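You operate a simulated robot arm through the tools that you are given. There is no shell and no other tool.

Carry out the task below with a simulated robot arm. There is one attempt and no reset: what you move stays moved.

## Task
Put things in order on the top of the left bench. At the end: the orange relay stands where the green nut driver stood; the blue nut driver from the top of the left bench stands where the orange relay stood; the black rubber foot from the top of the left bench is on the brown carton (marked "Labels"); the silver hub from the top of the left bench is on the grey square plate; the green nut driver from the top of the left bench stands where the silver hub stood; whatever was shut is shut again. Leave all else as you found it, and nothing knocked over.

The check looks at the end state, three seconds after you hand in, the way a careful person would. Anything else that was tipped, shoved, dropped, spilled or broken makes it a failure.

## Robot
A 6-joint arm with a two-finger gripper, fixed in place. Base frame: the origin is at the foot of the arm, x ahead of it, y to its left, z up; the work surface is at about z = 0. Units: m, rad, N and s.
With the tool pointing down near the work surface it reaches from about 0.24 to 0.62 m from the base axis. Its first joint turns from -1.152 to 1.152 rad. Payload 1.37 kg.
The tool frame sits at the grasp point between the pads (the TCP): z along the fingers, y along the line on which they close. The tips reach 0.022 m beyond it. Largest opening 0.092 m; the body of the gripper starts 0.065 m behind the TCP.
Orientation is that of the tool frame in the base frame, as [roll, pitch, yaw] about the fixed x, y, z axes, in that order (R = Rz(yaw) Ry(pitch) Rx(roll)). With the fingers straight down and closing along the base's y, the tool's x points along the base's -x, its y along +y and its z along -z.

## Interface
- The arm moves only by the tool arm_command. Its argument "plan" is a list of rows, each a list of 3 entries, a list of its own where there are three numbers: the finger opening in m, from 0 to 0.092, then the shift along the base's x, y, z in m, then the turn, a rotation vector about the base's x, y, z in rad. In form: [[jaw, [x, y, z], [rx, ry, rz]], ...]. A call has 1 to 20 rows; each row is the pose to reach, as a shift and turn from the pose commanded when the call began. A row lasts 0.2 s, in which the tool goes at most 0.05 m and 0.15 rad; a call with a longer step from one row to the next is refused whole, and so is a gripper value outside its range. Where a pose cannot be reached the arm comes as near as it can. A force on the tool above 40 N (or 10 N above the force at the start of the call, whichever is more), or a blocked arm, ends the call early, and 0.2 s more pass. Each finger halts on what it meets, pressing with about 24 N; the grip force reading is that of the motor and also rises with nothing between the fingers. The clock runs only during rows and for 0.2 s after the last one: add rows that repeat a pose to give the fingers time. The reply holds the time, the measured pose of the TCP, the force on the tool along the base axes, the opening and the grip force, in the units named above and with some noise, with the torque about the TCP (base axes, N m) and any sound that the robot's microphone picked up.
- Cameras (640 x 400 px; columns grow to the right, rows downward): "scene" is fixed at [0.0537, -0.4655, 0.5711]; the picture's right is [0.35, -0.94, 0.00], its down [-0.71, -0.27, -0.65] and it looks along [0.61, 0.23, -0.76] (base axes); focal length 330 px, centre (320, 200). "wrist" rides on the gripper at [0.071, 0.019, -0.102] in the tool frame; the picture's right is [-0.26, 0.97, 0.00], its down [-0.75, -0.20, -0.62] and it looks along [-0.60, -0.16, 0.78] (tool axes); focal length 280 px, centre (320, 200).
- snapshot(camera): a new picture of that camera. No time passes.
- locate(camera, pixels): for up to 12 pixels [column, row] of the newest picture of that camera ("zoom" is the newest enlarged one), the place [x, y, z] in the base frame of the surface seen there, good to about 0.003 m, but the place of the scene camera against the robot may be out by one fixed shift of up to 0.012 m in any direction. No time passes.
- close_up(camera, box): a new picture of the part [left, top, right, bottom] of that camera's present view, enlarged. No time passes.
- finish_job(): hands the job in; it is judged then, once.

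Leave the gripper open and the arm clear of the work at the hand-in unless told otherwise.

The tools are called after ">>>" as a command line: name --argument value ..., lists and objects as JSON in quotes. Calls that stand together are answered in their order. arm_command: Moves the arm, as the interface text tells. Its arguments: {"type":"object","properties":{"plan":{"type":"array","items":{"type":"array"}}},"required":["plan"]} The other tools are called the same way: snapshot (camera) takes a picture; locate (camera, pixels) gives the place of the surface under pixels of a picture; close_up (camera, box) takes an enlarged picture of a part of a camera's view; finish_job () hands the job in.

At the start:

```text
clock: 0.0
tool_pos: [0.278, -0.2532, 0.2768]
tool_rot: [3.141, -0.001, -3.141]
wrist_force: [-0.3, -0.9, -0.8]
moment: [0.02, 0.03, -0.01]
finger_gap: 0.092
grasp_force: 0.1
```

scene: 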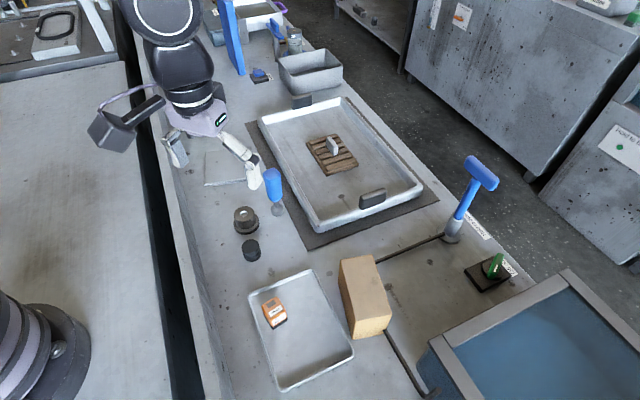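
wrist: 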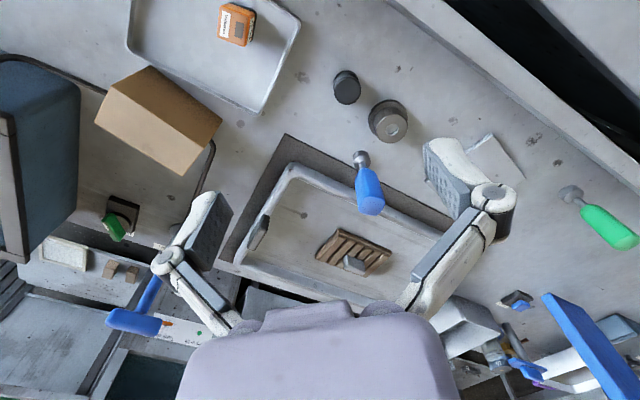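

I'll start by looking at the scene in detail: the bench appears to hold a blue nut driver (scene ~(274,185)), a silver/dark hub (~(246,220)), a black foot (~(250,250)), an orange relay (~(274,312)), and a brown carton (~(365,297)). I take close-ups.

>>> close_up --camera "scene" --box '[160, 120, 400, 270]'

>>> close_up --camera "scene" --box '[200, 250, 440, 400]'

>>> close_up --camera "scene" --box '[80, 0, 360, 175]'

>>> close_up --camera "scene" --box '[400, 140, 640, 290]'

>>> close_up --camera "wrist" --box '[320, 60, 640, 260]'

```text
2.67 times, centred on (280, 195) of scene
```

zoom: 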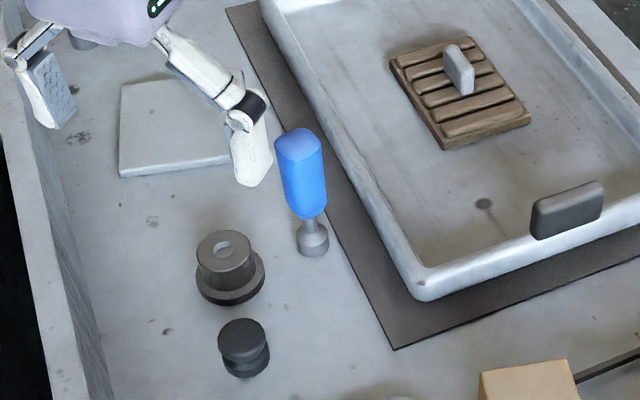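

```text
2.67 times, centred on (320, 325) of scene
```

zoom: 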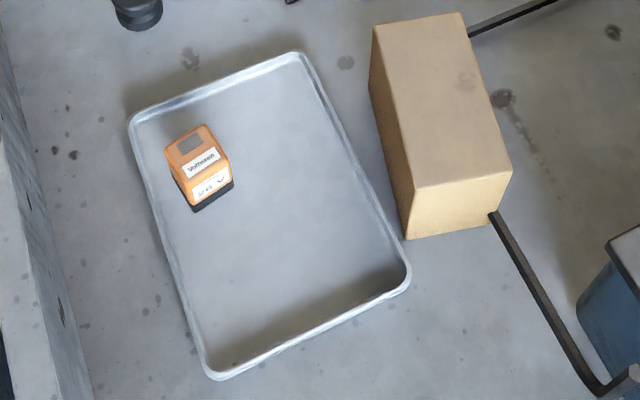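

```text
2.29 times, centred on (220, 88) of scene
```

zoom: 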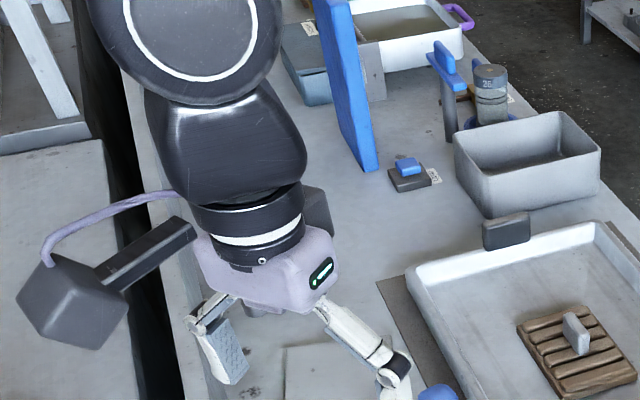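

```text
2.67 times, centred on (520, 215) of scene
```

zoom: 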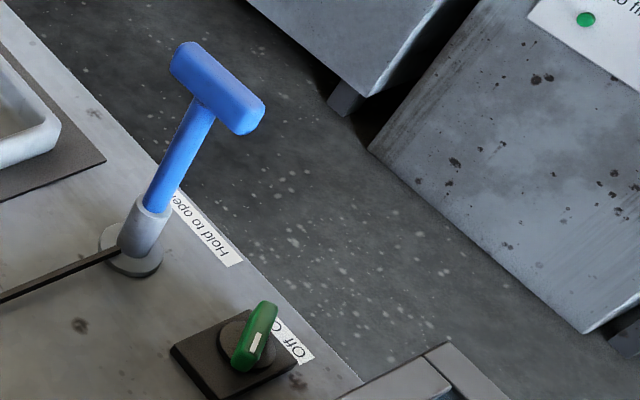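

```text
2.00 times, centred on (480, 160) of wrist
```

zoom: 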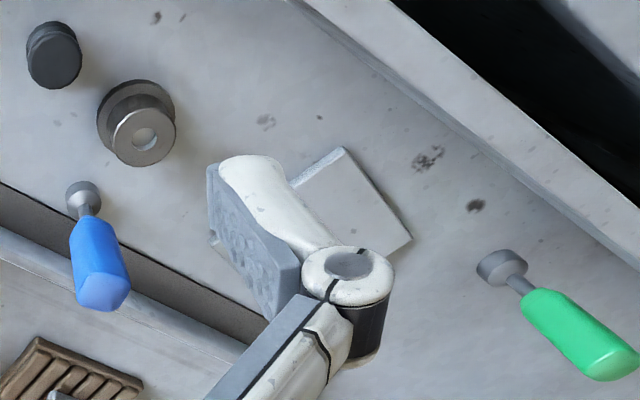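

Let me get coordinates of what I can see in both cameras: plate, blue driver, hub, foot, relay, carton, tray, and the green driver seen in the wrist view at ~(570,195).

>>> snapshot --camera "scene"

>>> snapshot --camera "wrist"

>>> locate --camera "scene" --pixels '[[272, 172], [278, 210], [244, 212], [250, 245], [268, 303], [355, 270], [372, 320], [208, 165], [300, 330], [220, 250], [453, 225], [494, 265]]'

>>> locate --camera "wrist" --pixels '[[568, 192], [610, 230], [370, 205], [362, 155], [393, 126], [347, 88], [236, 25], [515, 170], [480, 140], [160, 130], [115, 225], [260, 40]]'

```text
taken
```

scene: 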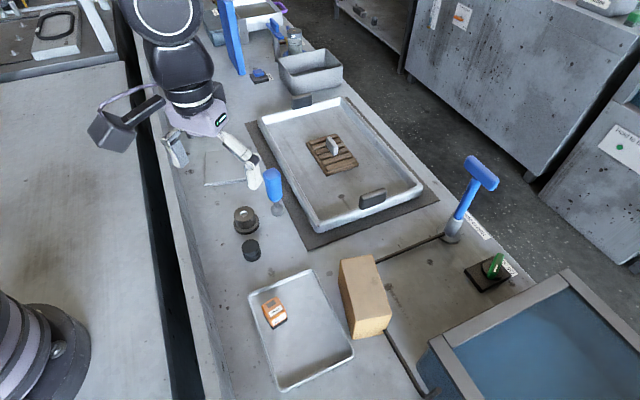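

```text
taken
```

wrist: 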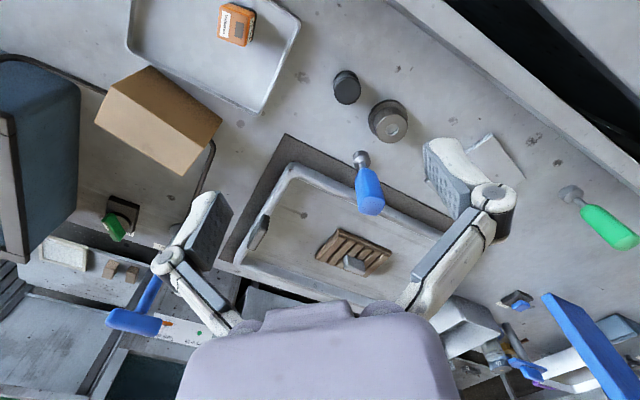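

```text
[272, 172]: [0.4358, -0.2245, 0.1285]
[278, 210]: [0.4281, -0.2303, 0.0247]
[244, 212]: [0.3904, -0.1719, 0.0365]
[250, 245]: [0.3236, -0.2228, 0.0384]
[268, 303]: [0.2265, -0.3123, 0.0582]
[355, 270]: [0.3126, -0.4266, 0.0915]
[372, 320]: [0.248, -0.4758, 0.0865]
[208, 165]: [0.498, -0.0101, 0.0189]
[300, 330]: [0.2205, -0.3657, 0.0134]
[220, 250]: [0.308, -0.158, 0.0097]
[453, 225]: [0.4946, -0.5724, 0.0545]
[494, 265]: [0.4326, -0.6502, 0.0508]
```

```text
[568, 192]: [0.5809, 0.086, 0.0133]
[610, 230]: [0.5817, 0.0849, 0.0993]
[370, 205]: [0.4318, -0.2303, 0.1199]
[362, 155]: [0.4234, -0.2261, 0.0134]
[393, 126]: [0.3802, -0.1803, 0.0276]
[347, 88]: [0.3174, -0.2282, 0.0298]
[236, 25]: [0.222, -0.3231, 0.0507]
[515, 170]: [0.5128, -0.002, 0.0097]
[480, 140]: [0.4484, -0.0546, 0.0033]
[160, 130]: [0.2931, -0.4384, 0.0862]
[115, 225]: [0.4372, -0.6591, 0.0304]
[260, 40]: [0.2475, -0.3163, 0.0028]
```

The bench top is at z≈0.003 by the wrist camera, and the scene camera reads roughly 7 mm high. The gripper hides the green driver in the scene view. I'll move the arm sideways at the same height toward y≈0.03 to look at the green driver, the plate and the blue panel beside it.

>>> arm_command --plan '[[0.092, [0, 0.04, 0.01], [0, 0, 0]], [0.092, [0, 0.08, 0.02], [0, 0, 0]], [0.092, [0, 0.12, 0.03], [0, 0, 0]], [0.092, [0, 0.16, 0.03], [0, 0, 0]], [0.092, [0, 0.2, 0.03], [0, 0, 0]], [0.092, [0, 0.24, 0.03], [0, 0, 0]], [0.092, [0, 0.28, 0.03], [0, 0, 0]], [0.092, [0, 0.28, 0.03], [0, 0, 0]]]'

>>> snapshot --camera "wrist"

>>> snapshot --camera "scene"

```text
clock: 1.8
tool_pos: [0.2783, 0.0287, 0.3048]
tool_rot: [3.141, 0.0, -3.141]
wrist_force: [-0.4, 0.0, 0.6]
moment: [0.01, 0.0, 0.0]
finger_gap: 0.0919
grasp_force: 0.0
```

```text
taken
```

wrist: 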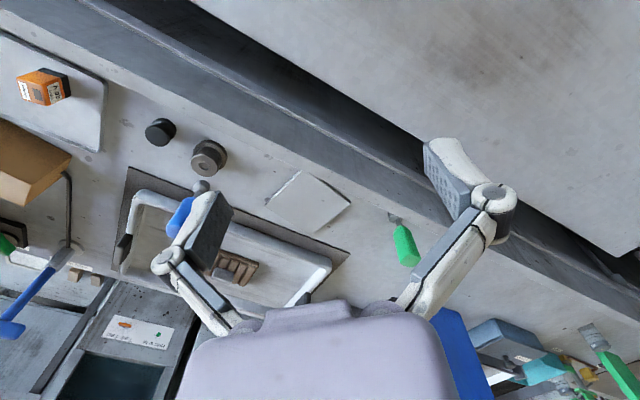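

```text
taken
```

scene: 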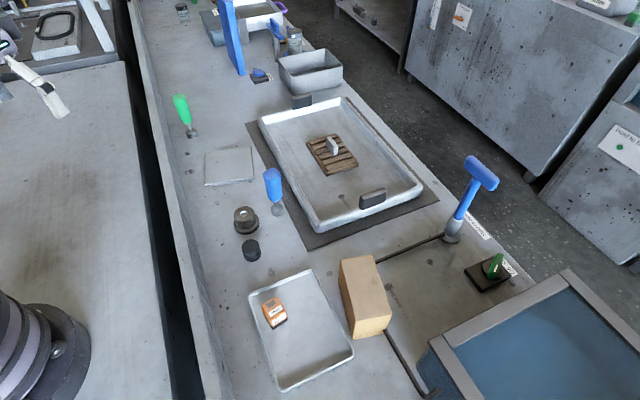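

Now the scene is unobstructed: green driver at (185,115), plate (230,166), blue (274,188), hub (246,218), foot (250,250), relay (274,312). Let me take close-ups of these and of the far end of the bench.

>>> close_up --camera "scene" --box '[140, 80, 300, 180]'

>>> locate --camera "zoom" --pixels '[[155, 65], [185, 165], [210, 210], [265, 285], [455, 280], [258, 420], [480, 395], [360, 340], [560, 170]]'

>>> close_up --camera "scene" --box '[180, 0, 340, 100]'

>>> close_up --camera "scene" --box '[0, 0, 130, 81]'

>>> close_up --camera "wrist" --box '[380, 200, 640, 362]'

>>> close_up --camera "wrist" --box '[100, 90, 420, 290]'

```text
4.00 times, centred on (220, 130) of scene
```

zoom: 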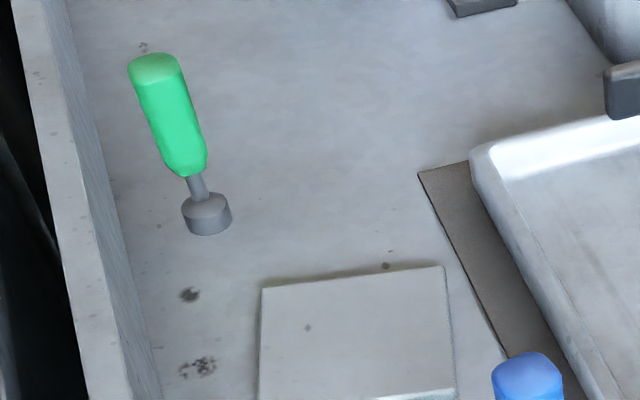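

```text
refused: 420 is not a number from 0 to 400
```

```text
4.00 times, centred on (260, 50) of scene
```

zoom: 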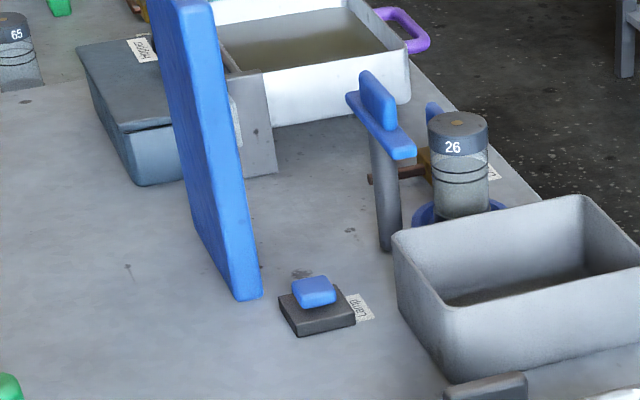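

```text
4.92 times, centred on (65, 40) of scene
```

zoom: 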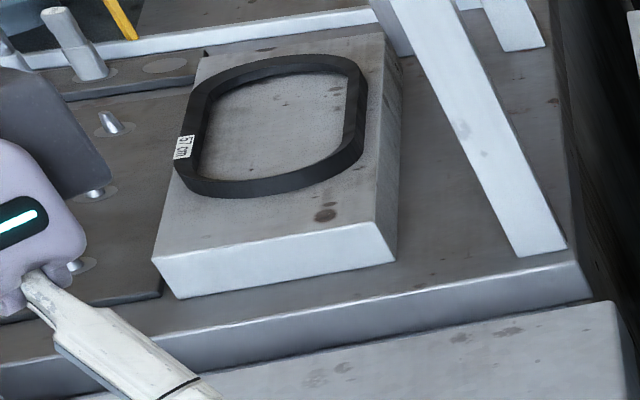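

```text
2.46 times, centred on (510, 281) of wrist
```

zoom: 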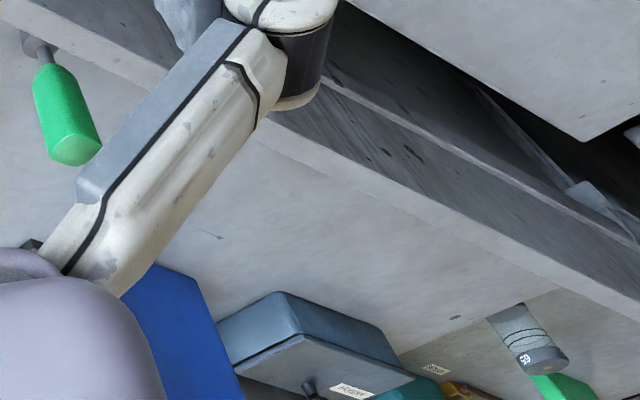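

```text
2.00 times, centred on (260, 190) of wrist
```

zoom: 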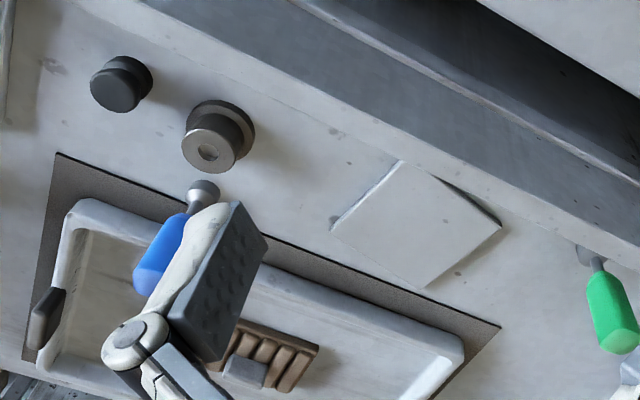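

There seems to be a raised rail along the bench's robot-side edge near the green driver. I'll measure the rail, bench, green driver and plate corners in a fresh close-up of the scene.

>>> close_up --camera "scene" --box '[140, 90, 300, 190]'

>>> locate --camera "zoom" --pixels '[[70, 220], [50, 220], [105, 220], [130, 220], [207, 165], [155, 25], [262, 248], [446, 230], [258, 382], [455, 358], [355, 310], [200, 255]]'

>>> locate --camera "wrist" --pixels '[[396, 218], [407, 255], [308, 203], [266, 205], [300, 172], [349, 203], [313, 232], [420, 213], [440, 205], [209, 158], [161, 132], [205, 187]]'

```text
4.00 times, centred on (220, 140) of scene
```

zoom: 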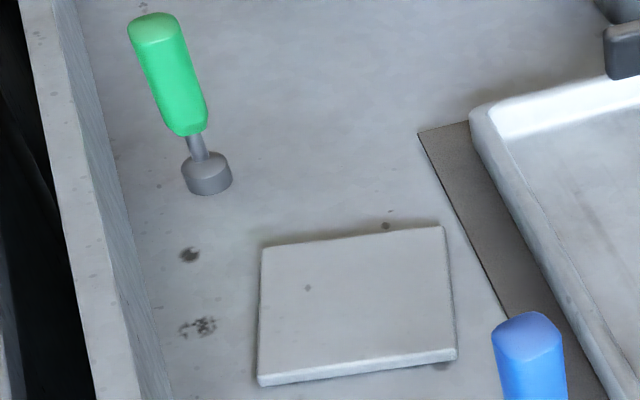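

```text
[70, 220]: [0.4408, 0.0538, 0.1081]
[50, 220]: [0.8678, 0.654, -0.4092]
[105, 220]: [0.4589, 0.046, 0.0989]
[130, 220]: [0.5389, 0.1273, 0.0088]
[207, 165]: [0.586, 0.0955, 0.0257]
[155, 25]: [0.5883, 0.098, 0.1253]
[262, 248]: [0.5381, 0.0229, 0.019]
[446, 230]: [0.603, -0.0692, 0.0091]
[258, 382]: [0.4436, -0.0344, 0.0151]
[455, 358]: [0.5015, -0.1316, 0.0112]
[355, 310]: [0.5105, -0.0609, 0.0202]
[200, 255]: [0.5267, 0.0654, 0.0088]
```

```text
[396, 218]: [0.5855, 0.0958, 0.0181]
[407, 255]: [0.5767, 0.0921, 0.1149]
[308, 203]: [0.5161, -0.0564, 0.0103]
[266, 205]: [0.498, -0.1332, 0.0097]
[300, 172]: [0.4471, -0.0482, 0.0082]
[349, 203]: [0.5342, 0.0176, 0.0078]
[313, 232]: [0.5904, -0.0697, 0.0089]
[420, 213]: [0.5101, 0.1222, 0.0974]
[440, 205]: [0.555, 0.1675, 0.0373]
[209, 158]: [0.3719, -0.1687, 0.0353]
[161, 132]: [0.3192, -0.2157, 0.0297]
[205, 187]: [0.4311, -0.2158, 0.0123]
```

The rail on the robot side stands about 0.09–0.1 m high, so I must keep the camera housing and gripper body clear of it. I'll measure the rail along its length, using pixels on its top face and inner face.

>>> close_up --camera "scene" --box '[120, 200, 280, 300]'

>>> locate --camera "zoom" --pixels '[[200, 40], [225, 40], [245, 40], [262, 40], [280, 40], [300, 40], [270, 350], [300, 350], [330, 350], [350, 350], [370, 350], [395, 350]]'

>>> locate --camera "scene" --pixels '[[150, 90], [158, 90], [165, 90], [205, 360], [215, 360], [225, 360], [235, 360], [245, 360], [135, 5], [142, 5], [150, 5], [175, 200]]'

```text
4.00 times, centred on (200, 250) of scene
```

zoom: 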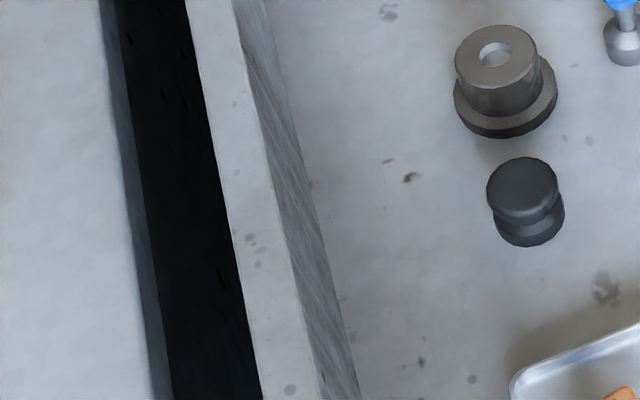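

```text
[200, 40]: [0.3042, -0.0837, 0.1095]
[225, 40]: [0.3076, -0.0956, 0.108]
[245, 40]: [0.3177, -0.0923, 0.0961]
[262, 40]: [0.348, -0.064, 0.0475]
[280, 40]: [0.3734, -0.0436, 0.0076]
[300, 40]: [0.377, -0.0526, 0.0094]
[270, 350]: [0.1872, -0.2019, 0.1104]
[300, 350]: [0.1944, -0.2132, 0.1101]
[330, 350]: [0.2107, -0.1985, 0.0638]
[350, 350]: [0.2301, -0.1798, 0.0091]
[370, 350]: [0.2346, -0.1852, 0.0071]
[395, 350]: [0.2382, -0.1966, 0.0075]
```

```text
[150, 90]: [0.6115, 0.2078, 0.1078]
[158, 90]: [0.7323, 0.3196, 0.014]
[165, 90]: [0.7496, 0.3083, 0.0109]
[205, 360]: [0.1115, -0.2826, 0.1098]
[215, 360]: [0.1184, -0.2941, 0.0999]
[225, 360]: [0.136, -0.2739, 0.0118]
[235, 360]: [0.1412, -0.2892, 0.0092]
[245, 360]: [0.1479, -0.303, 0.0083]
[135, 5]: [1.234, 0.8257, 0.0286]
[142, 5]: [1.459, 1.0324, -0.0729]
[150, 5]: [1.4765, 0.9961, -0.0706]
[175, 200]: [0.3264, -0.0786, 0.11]
```

The rail's inner face lies on a line with direction d≈(0.715, 0.70), top at z≈0.10. The green driver stands about 0.055 m from it and the others about 0.1 m. I'll turn the tool about 0.775 rad so the camera looks along the bench, staying at z≈0.25, and hover short of the foot, hub and blue driver for a close view.

>>> arm_command --plan '[[0.092, [0, -0.03, -0.005], [0, 0, 0.0775]], [0.092, [-0.005, -0.06, -0.01], [0, 0, 0.155]], [0.092, [-0.01, -0.09, -0.015], [0, 0, 0.2325]], [0.092, [-0.01, -0.12, -0.02], [0, 0, 0.31]], [0.092, [-0.015, -0.15, -0.025], [0, 0, 0.3875]], [0.092, [-0.02, -0.18, -0.03], [0, 0, 0.465]], [0.092, [-0.025, -0.21, -0.035], [0, 0, 0.5425]], [0.092, [-0.03, -0.24, -0.04], [0, 0, 0.62]], [0.092, [-0.035, -0.27, -0.045], [0, 0, 0.6975]], [0.092, [-0.04, -0.3, -0.055], [0, 0, 0.775]], [0.092, [-0.04, -0.3, -0.055], [0, 0, 0.775]]]'

>>> snapshot --camera "wrist"

>>> snapshot --camera "scene"

```text
clock: 4.2
tool_pos: [0.2402, -0.2739, 0.2511]
tool_rot: [-3.141, 0.002, -2.366]
wrist_force: [0.4, -0.5, -0.2]
moment: [0.01, 0.03, -0.01]
finger_gap: 0.0919
grasp_force: 0.2
```

```text
taken
```

wrist: 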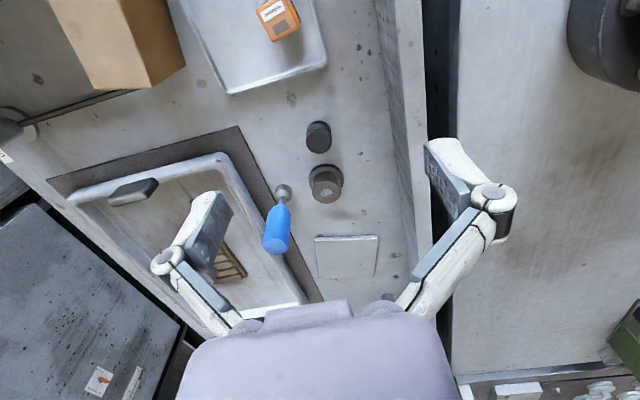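

```text
taken
```

scene: 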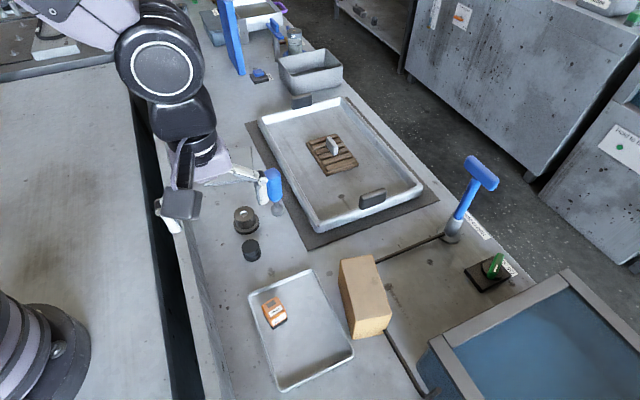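

I have a good view along the bench. In the wrist view, the foot is at (318,136), the hub at (326,183), the blue driver base at (284,190), the plate at (347,256) and the relay at (278,18). I'll zoom in and measure.

>>> close_up --camera "wrist" --box '[240, 100, 400, 200]'

>>> locate --camera "zoom" --pixels '[[316, 140], [312, 100], [345, 330], [325, 330], [375, 330], [345, 365], [180, 350], [280, 330], [280, 150], [350, 150], [300, 280], [410, 340]]'

>>> close_up --camera "wrist" --box '[160, 0, 320, 100]'

>>> locate --camera "zoom" --pixels '[[455, 50], [530, 120], [440, 160], [410, 70], [420, 5], [500, 5], [560, 100], [350, 150], [300, 360], [640, 240], [560, 10], [300, 100]]'

>>> close_up --camera "wrist" --box '[220, 160, 420, 285]'

>>> locate --camera "zoom" --pixels '[[310, 245], [305, 375], [500, 380], [505, 245], [405, 310], [203, 100], [180, 280], [175, 230], [560, 200], [580, 60], [200, 130], [350, 60]]'

```text
4.00 times, centred on (320, 150) of wrist
```

zoom: 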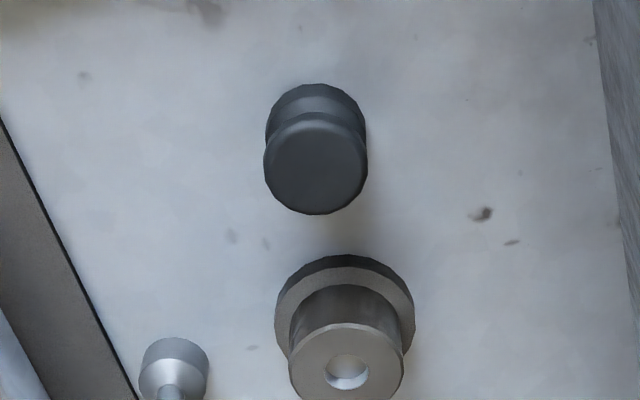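

```text
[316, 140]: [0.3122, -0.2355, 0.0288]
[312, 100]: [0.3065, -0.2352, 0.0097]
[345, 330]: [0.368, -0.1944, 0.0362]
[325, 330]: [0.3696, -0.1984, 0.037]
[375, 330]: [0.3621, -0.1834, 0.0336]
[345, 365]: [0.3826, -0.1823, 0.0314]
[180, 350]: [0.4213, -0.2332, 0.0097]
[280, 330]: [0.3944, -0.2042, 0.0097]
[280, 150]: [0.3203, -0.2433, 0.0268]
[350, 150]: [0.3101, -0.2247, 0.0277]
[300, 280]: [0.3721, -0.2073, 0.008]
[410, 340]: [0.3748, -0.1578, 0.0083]
```

```text
4.00 times, centred on (240, 50) of wrist
```

zoom: 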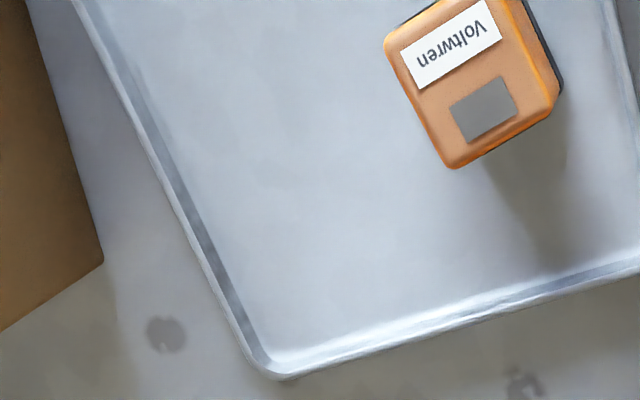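

```text
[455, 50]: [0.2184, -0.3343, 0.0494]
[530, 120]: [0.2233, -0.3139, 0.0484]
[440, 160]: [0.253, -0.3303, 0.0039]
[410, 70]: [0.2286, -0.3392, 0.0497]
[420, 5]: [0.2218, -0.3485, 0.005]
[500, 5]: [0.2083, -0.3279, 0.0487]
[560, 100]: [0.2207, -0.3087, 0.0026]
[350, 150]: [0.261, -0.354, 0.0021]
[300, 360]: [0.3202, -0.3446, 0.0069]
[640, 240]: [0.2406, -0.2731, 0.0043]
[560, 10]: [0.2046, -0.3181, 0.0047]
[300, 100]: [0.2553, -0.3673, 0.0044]
```

```text
3.20 times, centred on (320, 222) of wrist
```

zoom: 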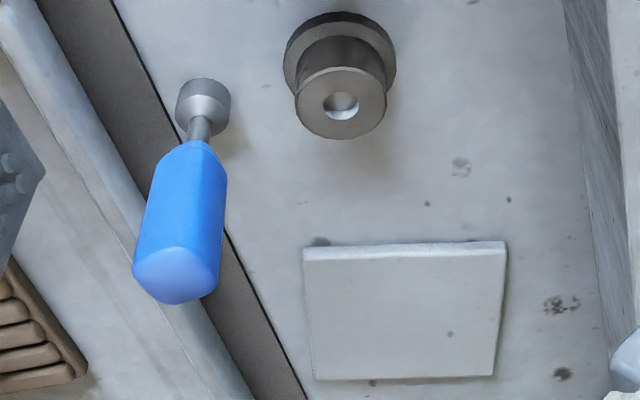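

```text
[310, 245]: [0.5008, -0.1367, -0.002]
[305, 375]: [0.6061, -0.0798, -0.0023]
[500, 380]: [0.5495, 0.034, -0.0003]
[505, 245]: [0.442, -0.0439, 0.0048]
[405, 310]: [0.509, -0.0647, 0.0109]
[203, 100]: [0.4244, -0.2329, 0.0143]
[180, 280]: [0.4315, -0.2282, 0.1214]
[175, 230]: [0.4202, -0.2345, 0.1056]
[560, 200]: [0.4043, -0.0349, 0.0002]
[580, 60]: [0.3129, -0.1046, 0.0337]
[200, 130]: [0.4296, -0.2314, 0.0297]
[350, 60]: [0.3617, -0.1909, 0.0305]
```

From my own projection plus `locate`, these are my estimates:

| Item | Position (x, y) | Size |
|---|---|---|
| Foot | (0.3195, -0.2305) | Ø≈0.033, 0.029 tall |
| Hub | (0.379, -0.184) | boss Ø≈0.04, flange Ø≈0.05, top z≈0.036 |
| Blue driver | (0.4295, -0.2315) | top z≈0.12 |
| Plate | centre (0.512, -0.063) | 0.115 square |

I go above the foot at z≈0.13 to check the alignment.

>>> arm_command --plan '[[0.092, [0.02, 0.011, -0.03], [0, 0, 0]], [0.092, [0.04, 0.022, -0.06], [0, 0, 0]], [0.092, [0.06, 0.033, -0.09], [0, 0, 0]], [0.092, [0.0793, 0.0434, -0.121], [0, 0, 0]], [0.092, [0.0793, 0.0434, -0.121], [0, 0, 0]]]'

>>> snapshot --camera "wrist"

>>> close_up --camera "wrist" --box '[240, 60, 400, 160]'

>>> snapshot --camera "scene"

```text
clock: 5.4
tool_pos: [0.3179, -0.2279, 0.1306]
tool_rot: [-3.14, -0.002, -2.367]
wrist_force: [0.5, 0.3, -0.9]
moment: [-0.01, 0.01, -0.01]
finger_gap: 0.0917
grasp_force: 0.1
```

```text
taken
```

wrist: 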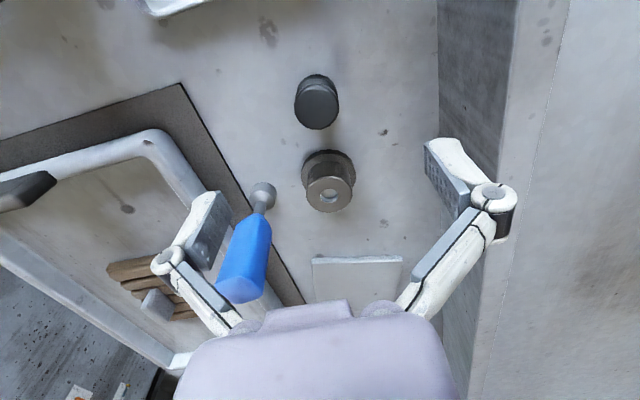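

```text
4.00 times, centred on (320, 110) of wrist
```

zoom: 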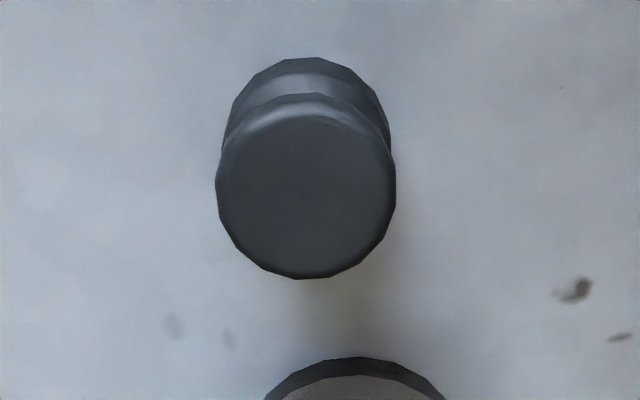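

```text
taken
```

scene: 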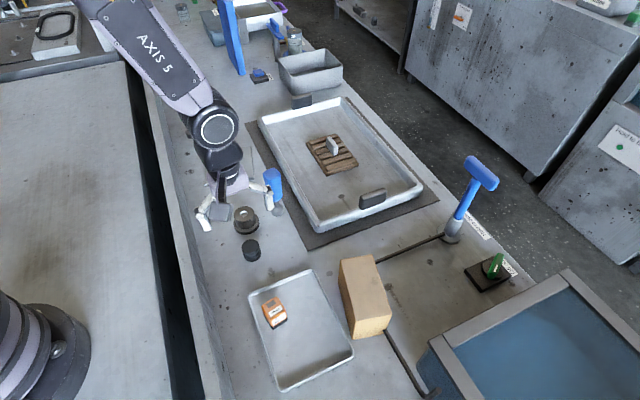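

The measured pose is close to commanded. The foot top's centre shows at pixel (316.5,107.5), against (320,106) for perfect centring, so it's about 2.5 mm off to one side. I correct by (+0.0015,-0.0015) and descend to TCP z≈0.028 with the jaws at 0.07.

>>> arm_command --plan '[[0.07, [0.0015, -0.0015, -0.025], [0, 0, 0]], [0.07, [0.0015, -0.0015, -0.05], [0, 0, 0]], [0.07, [0.0015, -0.0015, -0.075], [0, 0, 0]], [0.07, [0.0015, -0.0015, -0.09], [0, 0, 0]], [0.07, [0.0015, -0.0015, -0.1], [0, 0, 0]], [0.07, [0.0015, -0.0015, -0.102], [0, 0, 0]], [0.07, [0.0015, -0.0015, -0.102], [0, 0, 0]]]'

>>> snapshot --camera "wrist"

>>> snapshot --camera "scene"

```text
clock: 7.0
tool_pos: [0.3204, -0.232, 0.0289]
tool_rot: [3.141, 0.001, -2.366]
wrist_force: [0.1, 0.0, -0.4]
moment: [-0.02, 0.0, -0.02]
finger_gap: 0.0701
grasp_force: 0.0
```

```text
taken
```

wrist: 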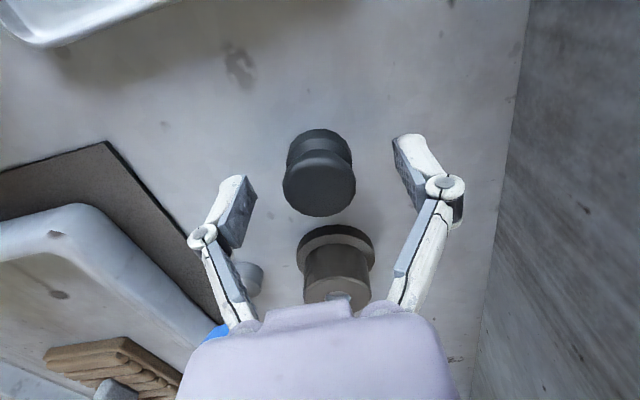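

```text
taken
```

scene: 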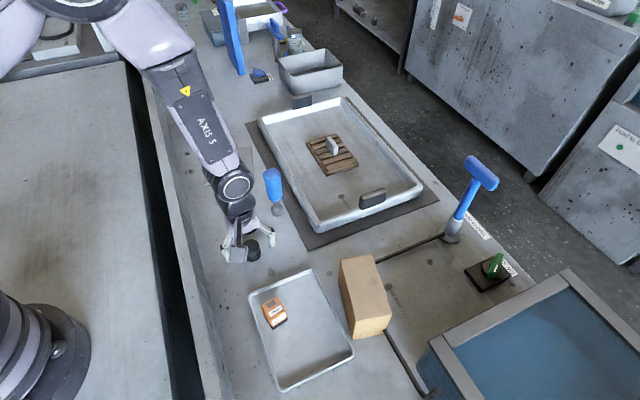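

The foot is centred between the fingers (mid ≈ 320). I close the jaws on it.

>>> arm_command --plan '[[0.05, [0, 0, 0], [0, 0, 0]], [0.03, [0, 0, 0], [0, 0, 0]], [0.02, [0, 0, 0], [0, 0, 0]], [0.02, [0, 0, 0], [0, 0, 0]], [0.02, [0, 0, 0], [0, 0, 0]]]'

```text
clock: 8.2
tool_pos: [0.319, -0.2302, 0.0287]
tool_rot: [3.142, -0.001, -2.366]
wrist_force: [-0.1, 0.1, 3.1]
moment: [-0.01, -0.01, 0.03]
finger_gap: 0.0311
grasp_force: 24.4
```

The foot is gripped with a gap of 31 mm. I lift it straight up to z≈0.2, then turn back by -0.775 and move toward the carton to view its top.

>>> arm_command --plan '[[0.02, [0, 0, 0.01], [0, 0, 0]], [0.02, [0, 0, 0.03], [0, 0, 0]], [0.02, [0, 0, 0.07], [0, 0, 0]], [0.02, [0, 0, 0.11], [0, 0, 0]], [0.02, [0, 0, 0.15], [0, 0, 0]], [0.02, [0, 0, 0.18], [0, 0, 0]], [0.02, [-0.01, -0.025, 0.19], [0, 0, -0.12]], [0.02, [-0.02, -0.05, 0.19], [0, 0, -0.24]], [0.02, [-0.03, -0.075, 0.19], [0, 0, -0.36]], [0.02, [-0.04, -0.1, 0.19], [0, 0, -0.48]], [0.02, [-0.05, -0.125, 0.19], [0, 0, -0.6]], [0.02, [-0.06, -0.15, 0.19], [0, 0, -0.7]], [0.02, [-0.07, -0.17, 0.19], [0, 0, -0.775]], [0.02, [-0.07, -0.17, 0.19], [0, 0, -0.775]]]'

>>> snapshot --camera "wrist"

>>> snapshot --camera "scene"

```text
clock: 11.2
tool_pos: [0.2467, -0.4007, 0.2176]
tool_rot: [3.141, 0.0, 3.141]
wrist_force: [0.0, 0.2, 0.4]
moment: [0.01, 0.01, 0.0]
finger_gap: 0.0312
grasp_force: 23.9
```

```text
taken
```

wrist: 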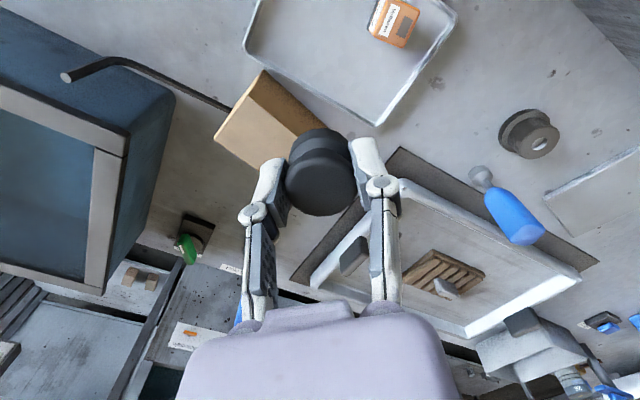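

```text
taken
```

scene: 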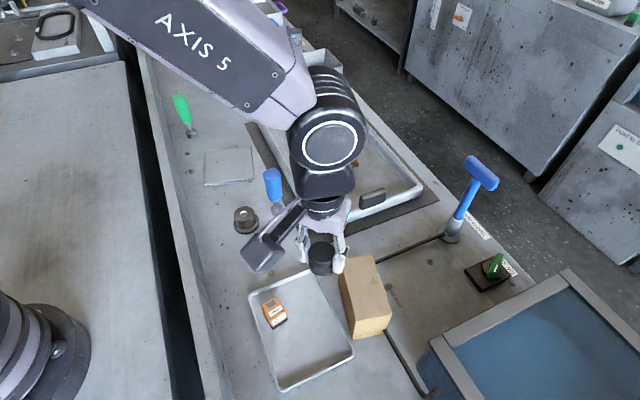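

The foot is held securely. The carton shows at wrist (265,125). I zoom in there and measure its top corners, and also check for the marking.

>>> close_up --camera "wrist" --box '[190, 50, 350, 150]'

>>> locate --camera "zoom" --pixels '[[225, 200], [300, 250], [110, 330], [210, 120], [270, 150], [350, 230], [180, 270], [400, 240], [290, 120], [160, 250]]'

>>> close_up --camera "wrist" --box '[340, 0, 500, 100]'

>>> locate --camera "zoom" --pixels '[[115, 95], [150, 10], [310, 45], [255, 185], [130, 120], [270, 150], [210, 90], [290, 40]]'

```text
4.00 times, centred on (270, 100) of wrist
```

zoom: 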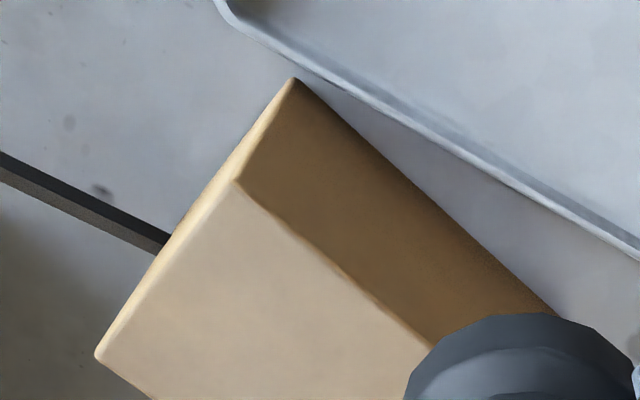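

```text
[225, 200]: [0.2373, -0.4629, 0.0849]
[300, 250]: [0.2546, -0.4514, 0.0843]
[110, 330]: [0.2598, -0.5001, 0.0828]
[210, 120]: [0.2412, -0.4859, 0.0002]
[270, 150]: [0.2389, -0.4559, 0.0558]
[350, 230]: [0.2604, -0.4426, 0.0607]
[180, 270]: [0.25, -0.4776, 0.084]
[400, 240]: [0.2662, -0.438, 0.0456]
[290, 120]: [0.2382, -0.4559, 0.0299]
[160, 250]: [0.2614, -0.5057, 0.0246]
```

```text
4.00 times, centred on (420, 50) of wrist
```

zoom: 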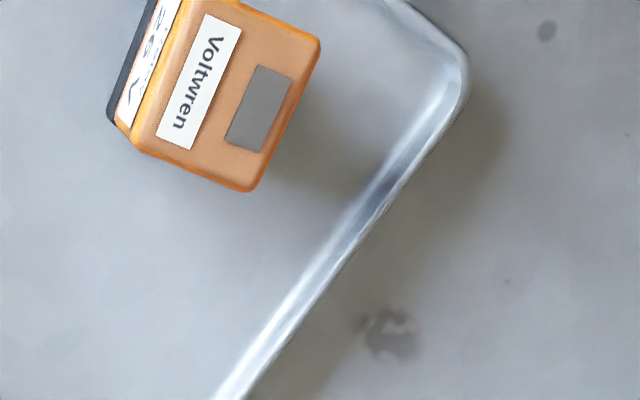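

```text
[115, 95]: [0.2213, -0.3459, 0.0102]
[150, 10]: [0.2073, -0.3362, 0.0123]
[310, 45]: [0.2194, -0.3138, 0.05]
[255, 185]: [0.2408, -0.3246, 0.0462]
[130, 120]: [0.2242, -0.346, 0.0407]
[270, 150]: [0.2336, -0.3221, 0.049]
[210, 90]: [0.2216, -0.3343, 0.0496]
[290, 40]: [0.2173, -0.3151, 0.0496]
```

The carton's top is at z≈0.084, its near corners are at (0.2355,-0.459) and (0.263,-0.506), and so its centre is ≈(0.293,-0.4565). I move over the centre and stop about 3.5 cm above the contact height to check.

>>> arm_command --plan '[[0.02, [0.02, -0.025, 0], [0, 0, 0]], [0.02, [0.0442, -0.0552, 0], [0, 0, 0]], [0.02, [0.0442, -0.0552, -0.03], [0, 0, 0]], [0.02, [0.0442, -0.0552, -0.06], [0, 0, 0]], [0.02, [0.0442, -0.0552, -0.075], [0, 0, 0]], [0.02, [0.0442, -0.0552, -0.075], [0, 0, 0]]]'

>>> close_up --camera "scene" --box '[270, 170, 510, 320]'

>>> snapshot --camera "wrist"

```text
clock: 12.6
tool_pos: [0.2935, -0.4572, 0.1422]
tool_rot: [-3.141, 0.002, -3.141]
wrist_force: [-1.0, 0.5, -0.8]
moment: [0.03, -0.02, 0.03]
finger_gap: 0.0311
grasp_force: 24.1
```

```text
2.67 times, centred on (390, 245) of scene
```

zoom: 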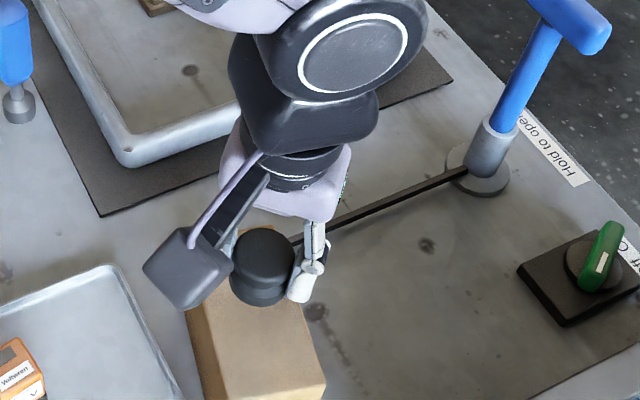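

```text
taken
```

wrist: 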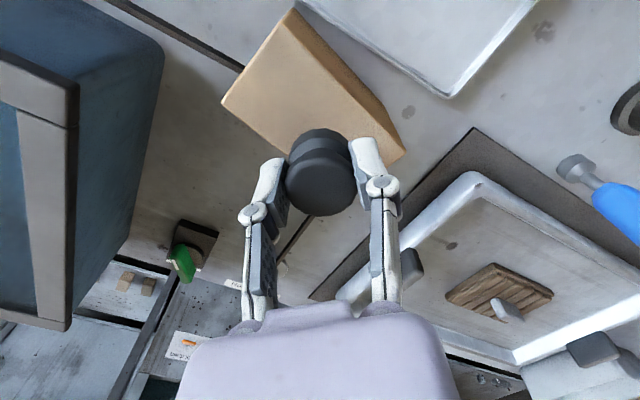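

The point below the TCP projects to (320,129), which sits on the centre of the carton top. I lower to just above the expected contact at TCP z≈0.113.

>>> arm_command --plan '[[0.02, [0, 0, -0.015], [0, 0, 0]], [0.02, [0, 0, -0.025], [0, 0, 0]], [0.02, [0, 0, -0.028], [0, 0, 0]], [0.02, [0, 0, -0.028], [0, 0, 0]]]'

>>> close_up --camera "scene" --box '[310, 220, 430, 295]'

>>> arm_command --plan '[[0.02, [0, 0, -0.001], [0, 0, 0]], [0.02, [0, 0, -0.002], [0, 0, 0]], [0.02, [0, 0, -0.003], [0, 0, 0]]]'

```text
clock: 13.6
tool_pos: [0.2924, -0.4558, 0.1145]
tool_rot: [-3.139, 0.0, -3.141]
wrist_force: [-0.3, 0.0, 0.1]
moment: [0.04, 0.02, -0.02]
finger_gap: 0.0313
grasp_force: 23.3
```

```text
5.33 times, centred on (370, 258) of scene
```

zoom: 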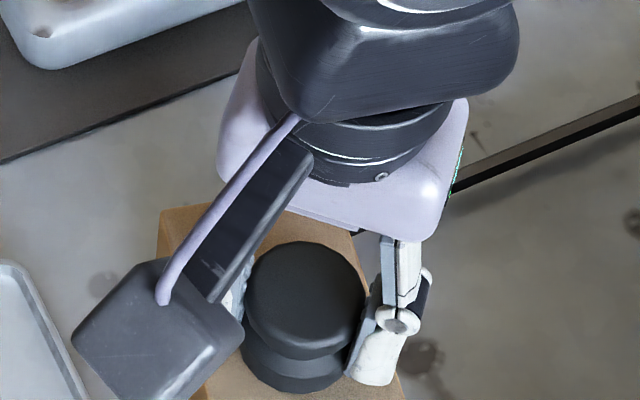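

```text
clock: 14.4
tool_pos: [0.2924, -0.4558, 0.1135]
tool_rot: [-3.14, 0.001, 3.141]
wrist_force: [-1.9, 6.0, 20.2]
moment: [0.24, 0.13, 0.01]
finger_gap: 0.0315
grasp_force: 23.7
```

Contact is made: 20 N upward at z≈0.113. I back off 1.5 mm to relieve the pressure, then open the jaws gently.

>>> arm_command --plan '[[0.02, [0, 0, 0.0012], [0, 0, 0]], [0.02, [0, 0, 0.0014], [0, 0, 0]]]'

>>> arm_command --plan '[[0.038, [0, 0, 0], [0, 0, 0]], [0.045, [0, 0, 0], [0, 0, 0]], [0.055, [0, 0, 0], [0, 0, 0]], [0.06, [0, 0, 0], [0, 0, 0]]]'

>>> snapshot --camera "wrist"

```text
clock: 15.0
tool_pos: [0.2934, -0.4563, 0.1142]
tool_rot: [-3.141, 0.003, -3.141]
wrist_force: [2.7, -1.4, 6.6]
moment: [0.01, -0.13, -0.02]
finger_gap: 0.0314
grasp_force: 24.3
```

```text
clock: 16.0
tool_pos: [0.2919, -0.456, 0.1144]
tool_rot: [3.14, 0.001, -3.141]
wrist_force: [-0.3, 0.4, -0.3]
moment: [-0.03, 0.0, -0.02]
finger_gap: 0.0601
grasp_force: 0.1
```

```text
taken
```

wrist: 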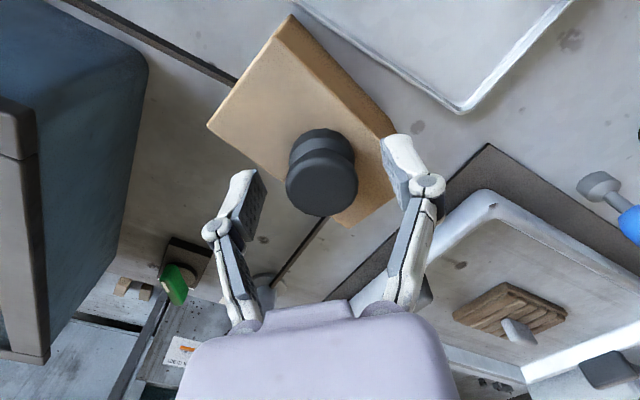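

The foot stands on the carton. I rise straight up and then go over the hub. For the hub I'll close along the bench direction (tool turned -0.796), because the blue driver stands only 7 cm away across the bench.

>>> arm_command --plan '[[0.06, [0, 0, 0.03], [0, 0, 0]], [0.06, [0, 0, 0.07], [0, 0, 0]], [0.07, [0, 0, 0.11], [0, 0, 0]], [0.092, [0.008, 0.03, 0.125], [0, 0, -0.1]], [0.092, [0.02, 0.07, 0.125], [0, 0, -0.2]], [0.092, [0.032, 0.11, 0.125], [0, 0, -0.3]], [0.092, [0.044, 0.15, 0.125], [0, 0, -0.4]], [0.092, [0.056, 0.19, 0.115], [0, 0, -0.5]], [0.092, [0.068, 0.23, 0.1], [0, 0, -0.6]], [0.092, [0.086, 0.2725, 0.086], [0, 0, -0.7]], [0.092, [0.086, 0.2725, 0.086], [0, 0, -0.796]], [0.092, [0.086, 0.2725, 0.086], [0, 0, -0.796]]]'

>>> snapshot --camera "wrist"

>>> snapshot --camera "scene"

```text
clock: 18.6
tool_pos: [0.3788, -0.183, 0.1979]
tool_rot: [-3.141, 0.0, 2.344]
wrist_force: [-0.1, -0.2, 0.2]
moment: [0.0, -0.03, 0.02]
finger_gap: 0.092
grasp_force: 0.1
```

```text
taken
```

wrist: 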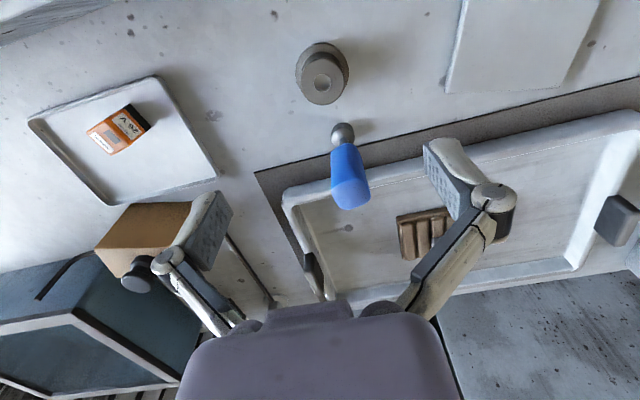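

```text
taken
```

scene: 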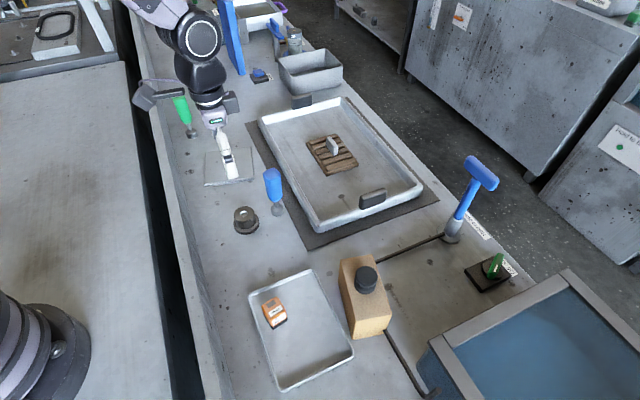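

The foot is on the carton and the rest is untouched. From here I zoom on the hub, the blue driver and the relay to get accurate positions and shapes.

>>> close_up --camera "wrist" --box '[272, 30, 400, 110]'

>>> close_up --camera "wrist" --box '[272, 110, 432, 210]'

>>> close_up --camera "wrist" --box '[50, 80, 210, 180]'

>>> locate --camera "zoom" --pixels '[[240, 160], [155, 205], [320, 95], [250, 285], [410, 185], [380, 120], [300, 230], [150, 300], [450, 100], [200, 180]]'

```text
5.00 times, centred on (336, 70) of wrist
```

zoom: 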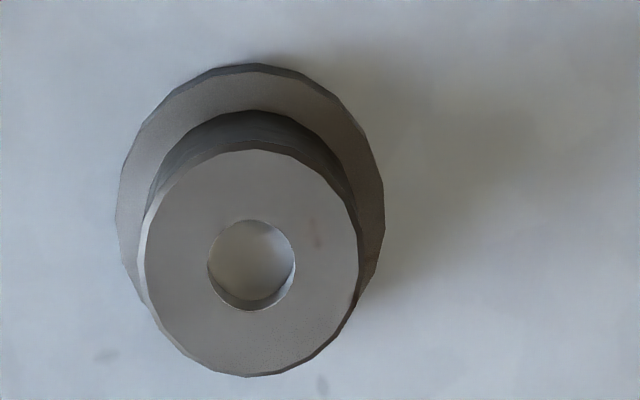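

```text
4.00 times, centred on (352, 160) of wrist
```

zoom: 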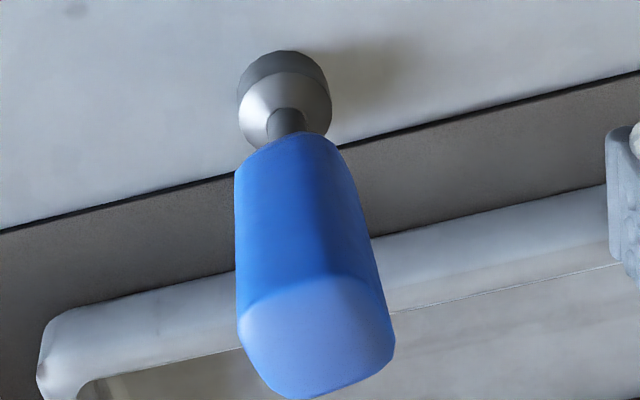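

```text
4.00 times, centred on (130, 130) of wrist
```

zoom: 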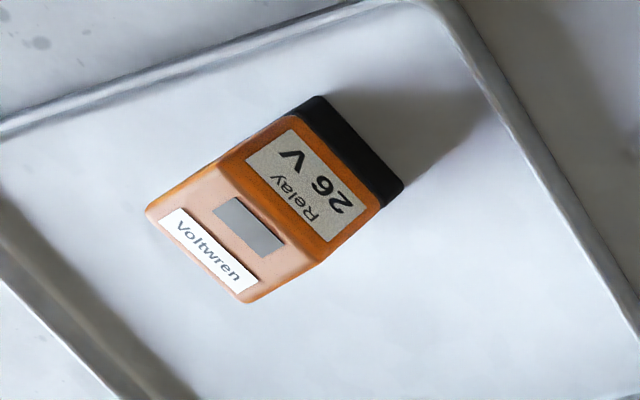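

```text
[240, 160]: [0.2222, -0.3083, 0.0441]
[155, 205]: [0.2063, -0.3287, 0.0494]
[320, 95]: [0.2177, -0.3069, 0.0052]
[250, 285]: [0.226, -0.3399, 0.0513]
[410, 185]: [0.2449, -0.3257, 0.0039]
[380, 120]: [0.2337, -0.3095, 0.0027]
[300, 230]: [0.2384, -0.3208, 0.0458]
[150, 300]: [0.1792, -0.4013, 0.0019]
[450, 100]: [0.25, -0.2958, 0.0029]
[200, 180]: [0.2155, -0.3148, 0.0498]
```

I measure the hub's top, its flange and the nearby bench from this view, and the blue driver's top and base.

>>> close_up --camera "wrist" --box '[272, 30, 400, 110]'

>>> locate --camera "zoom" --pixels '[[180, 263], [330, 263], [250, 180], [250, 350], [250, 90], [150, 180], [350, 160], [372, 220], [60, 250], [500, 250], [250, 40], [130, 250]]'

>>> locate --camera "wrist" --pixels '[[340, 188], [352, 195], [360, 190], [348, 204], [343, 130], [336, 135], [350, 130], [344, 160], [118, 130], [380, 110]]'

```text
5.00 times, centred on (336, 70) of wrist
```

zoom: 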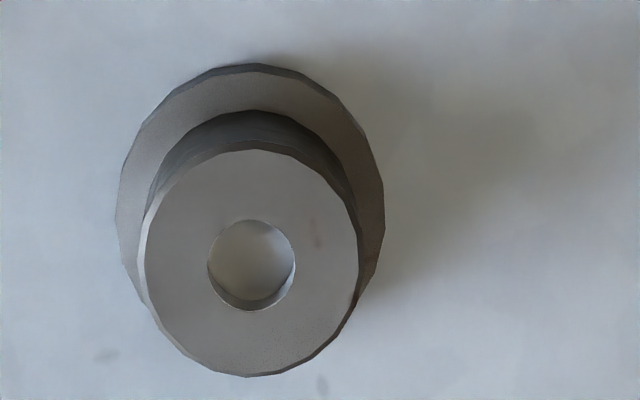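

```text
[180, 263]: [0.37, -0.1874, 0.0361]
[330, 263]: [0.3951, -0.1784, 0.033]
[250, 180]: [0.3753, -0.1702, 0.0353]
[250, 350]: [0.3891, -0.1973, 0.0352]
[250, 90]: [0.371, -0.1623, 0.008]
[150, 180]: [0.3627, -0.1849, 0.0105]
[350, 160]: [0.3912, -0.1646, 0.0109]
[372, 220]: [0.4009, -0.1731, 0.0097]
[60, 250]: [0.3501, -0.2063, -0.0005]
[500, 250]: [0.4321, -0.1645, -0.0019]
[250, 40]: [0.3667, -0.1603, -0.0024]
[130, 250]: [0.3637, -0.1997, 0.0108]
```

```text
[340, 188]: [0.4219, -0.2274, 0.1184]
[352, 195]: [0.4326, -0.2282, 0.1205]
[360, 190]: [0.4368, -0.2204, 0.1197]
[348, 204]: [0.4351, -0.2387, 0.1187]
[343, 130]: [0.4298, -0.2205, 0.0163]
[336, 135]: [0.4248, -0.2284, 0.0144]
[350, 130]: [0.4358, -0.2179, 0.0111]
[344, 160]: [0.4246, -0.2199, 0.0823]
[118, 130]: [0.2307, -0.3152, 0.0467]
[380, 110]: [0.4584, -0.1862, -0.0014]
```

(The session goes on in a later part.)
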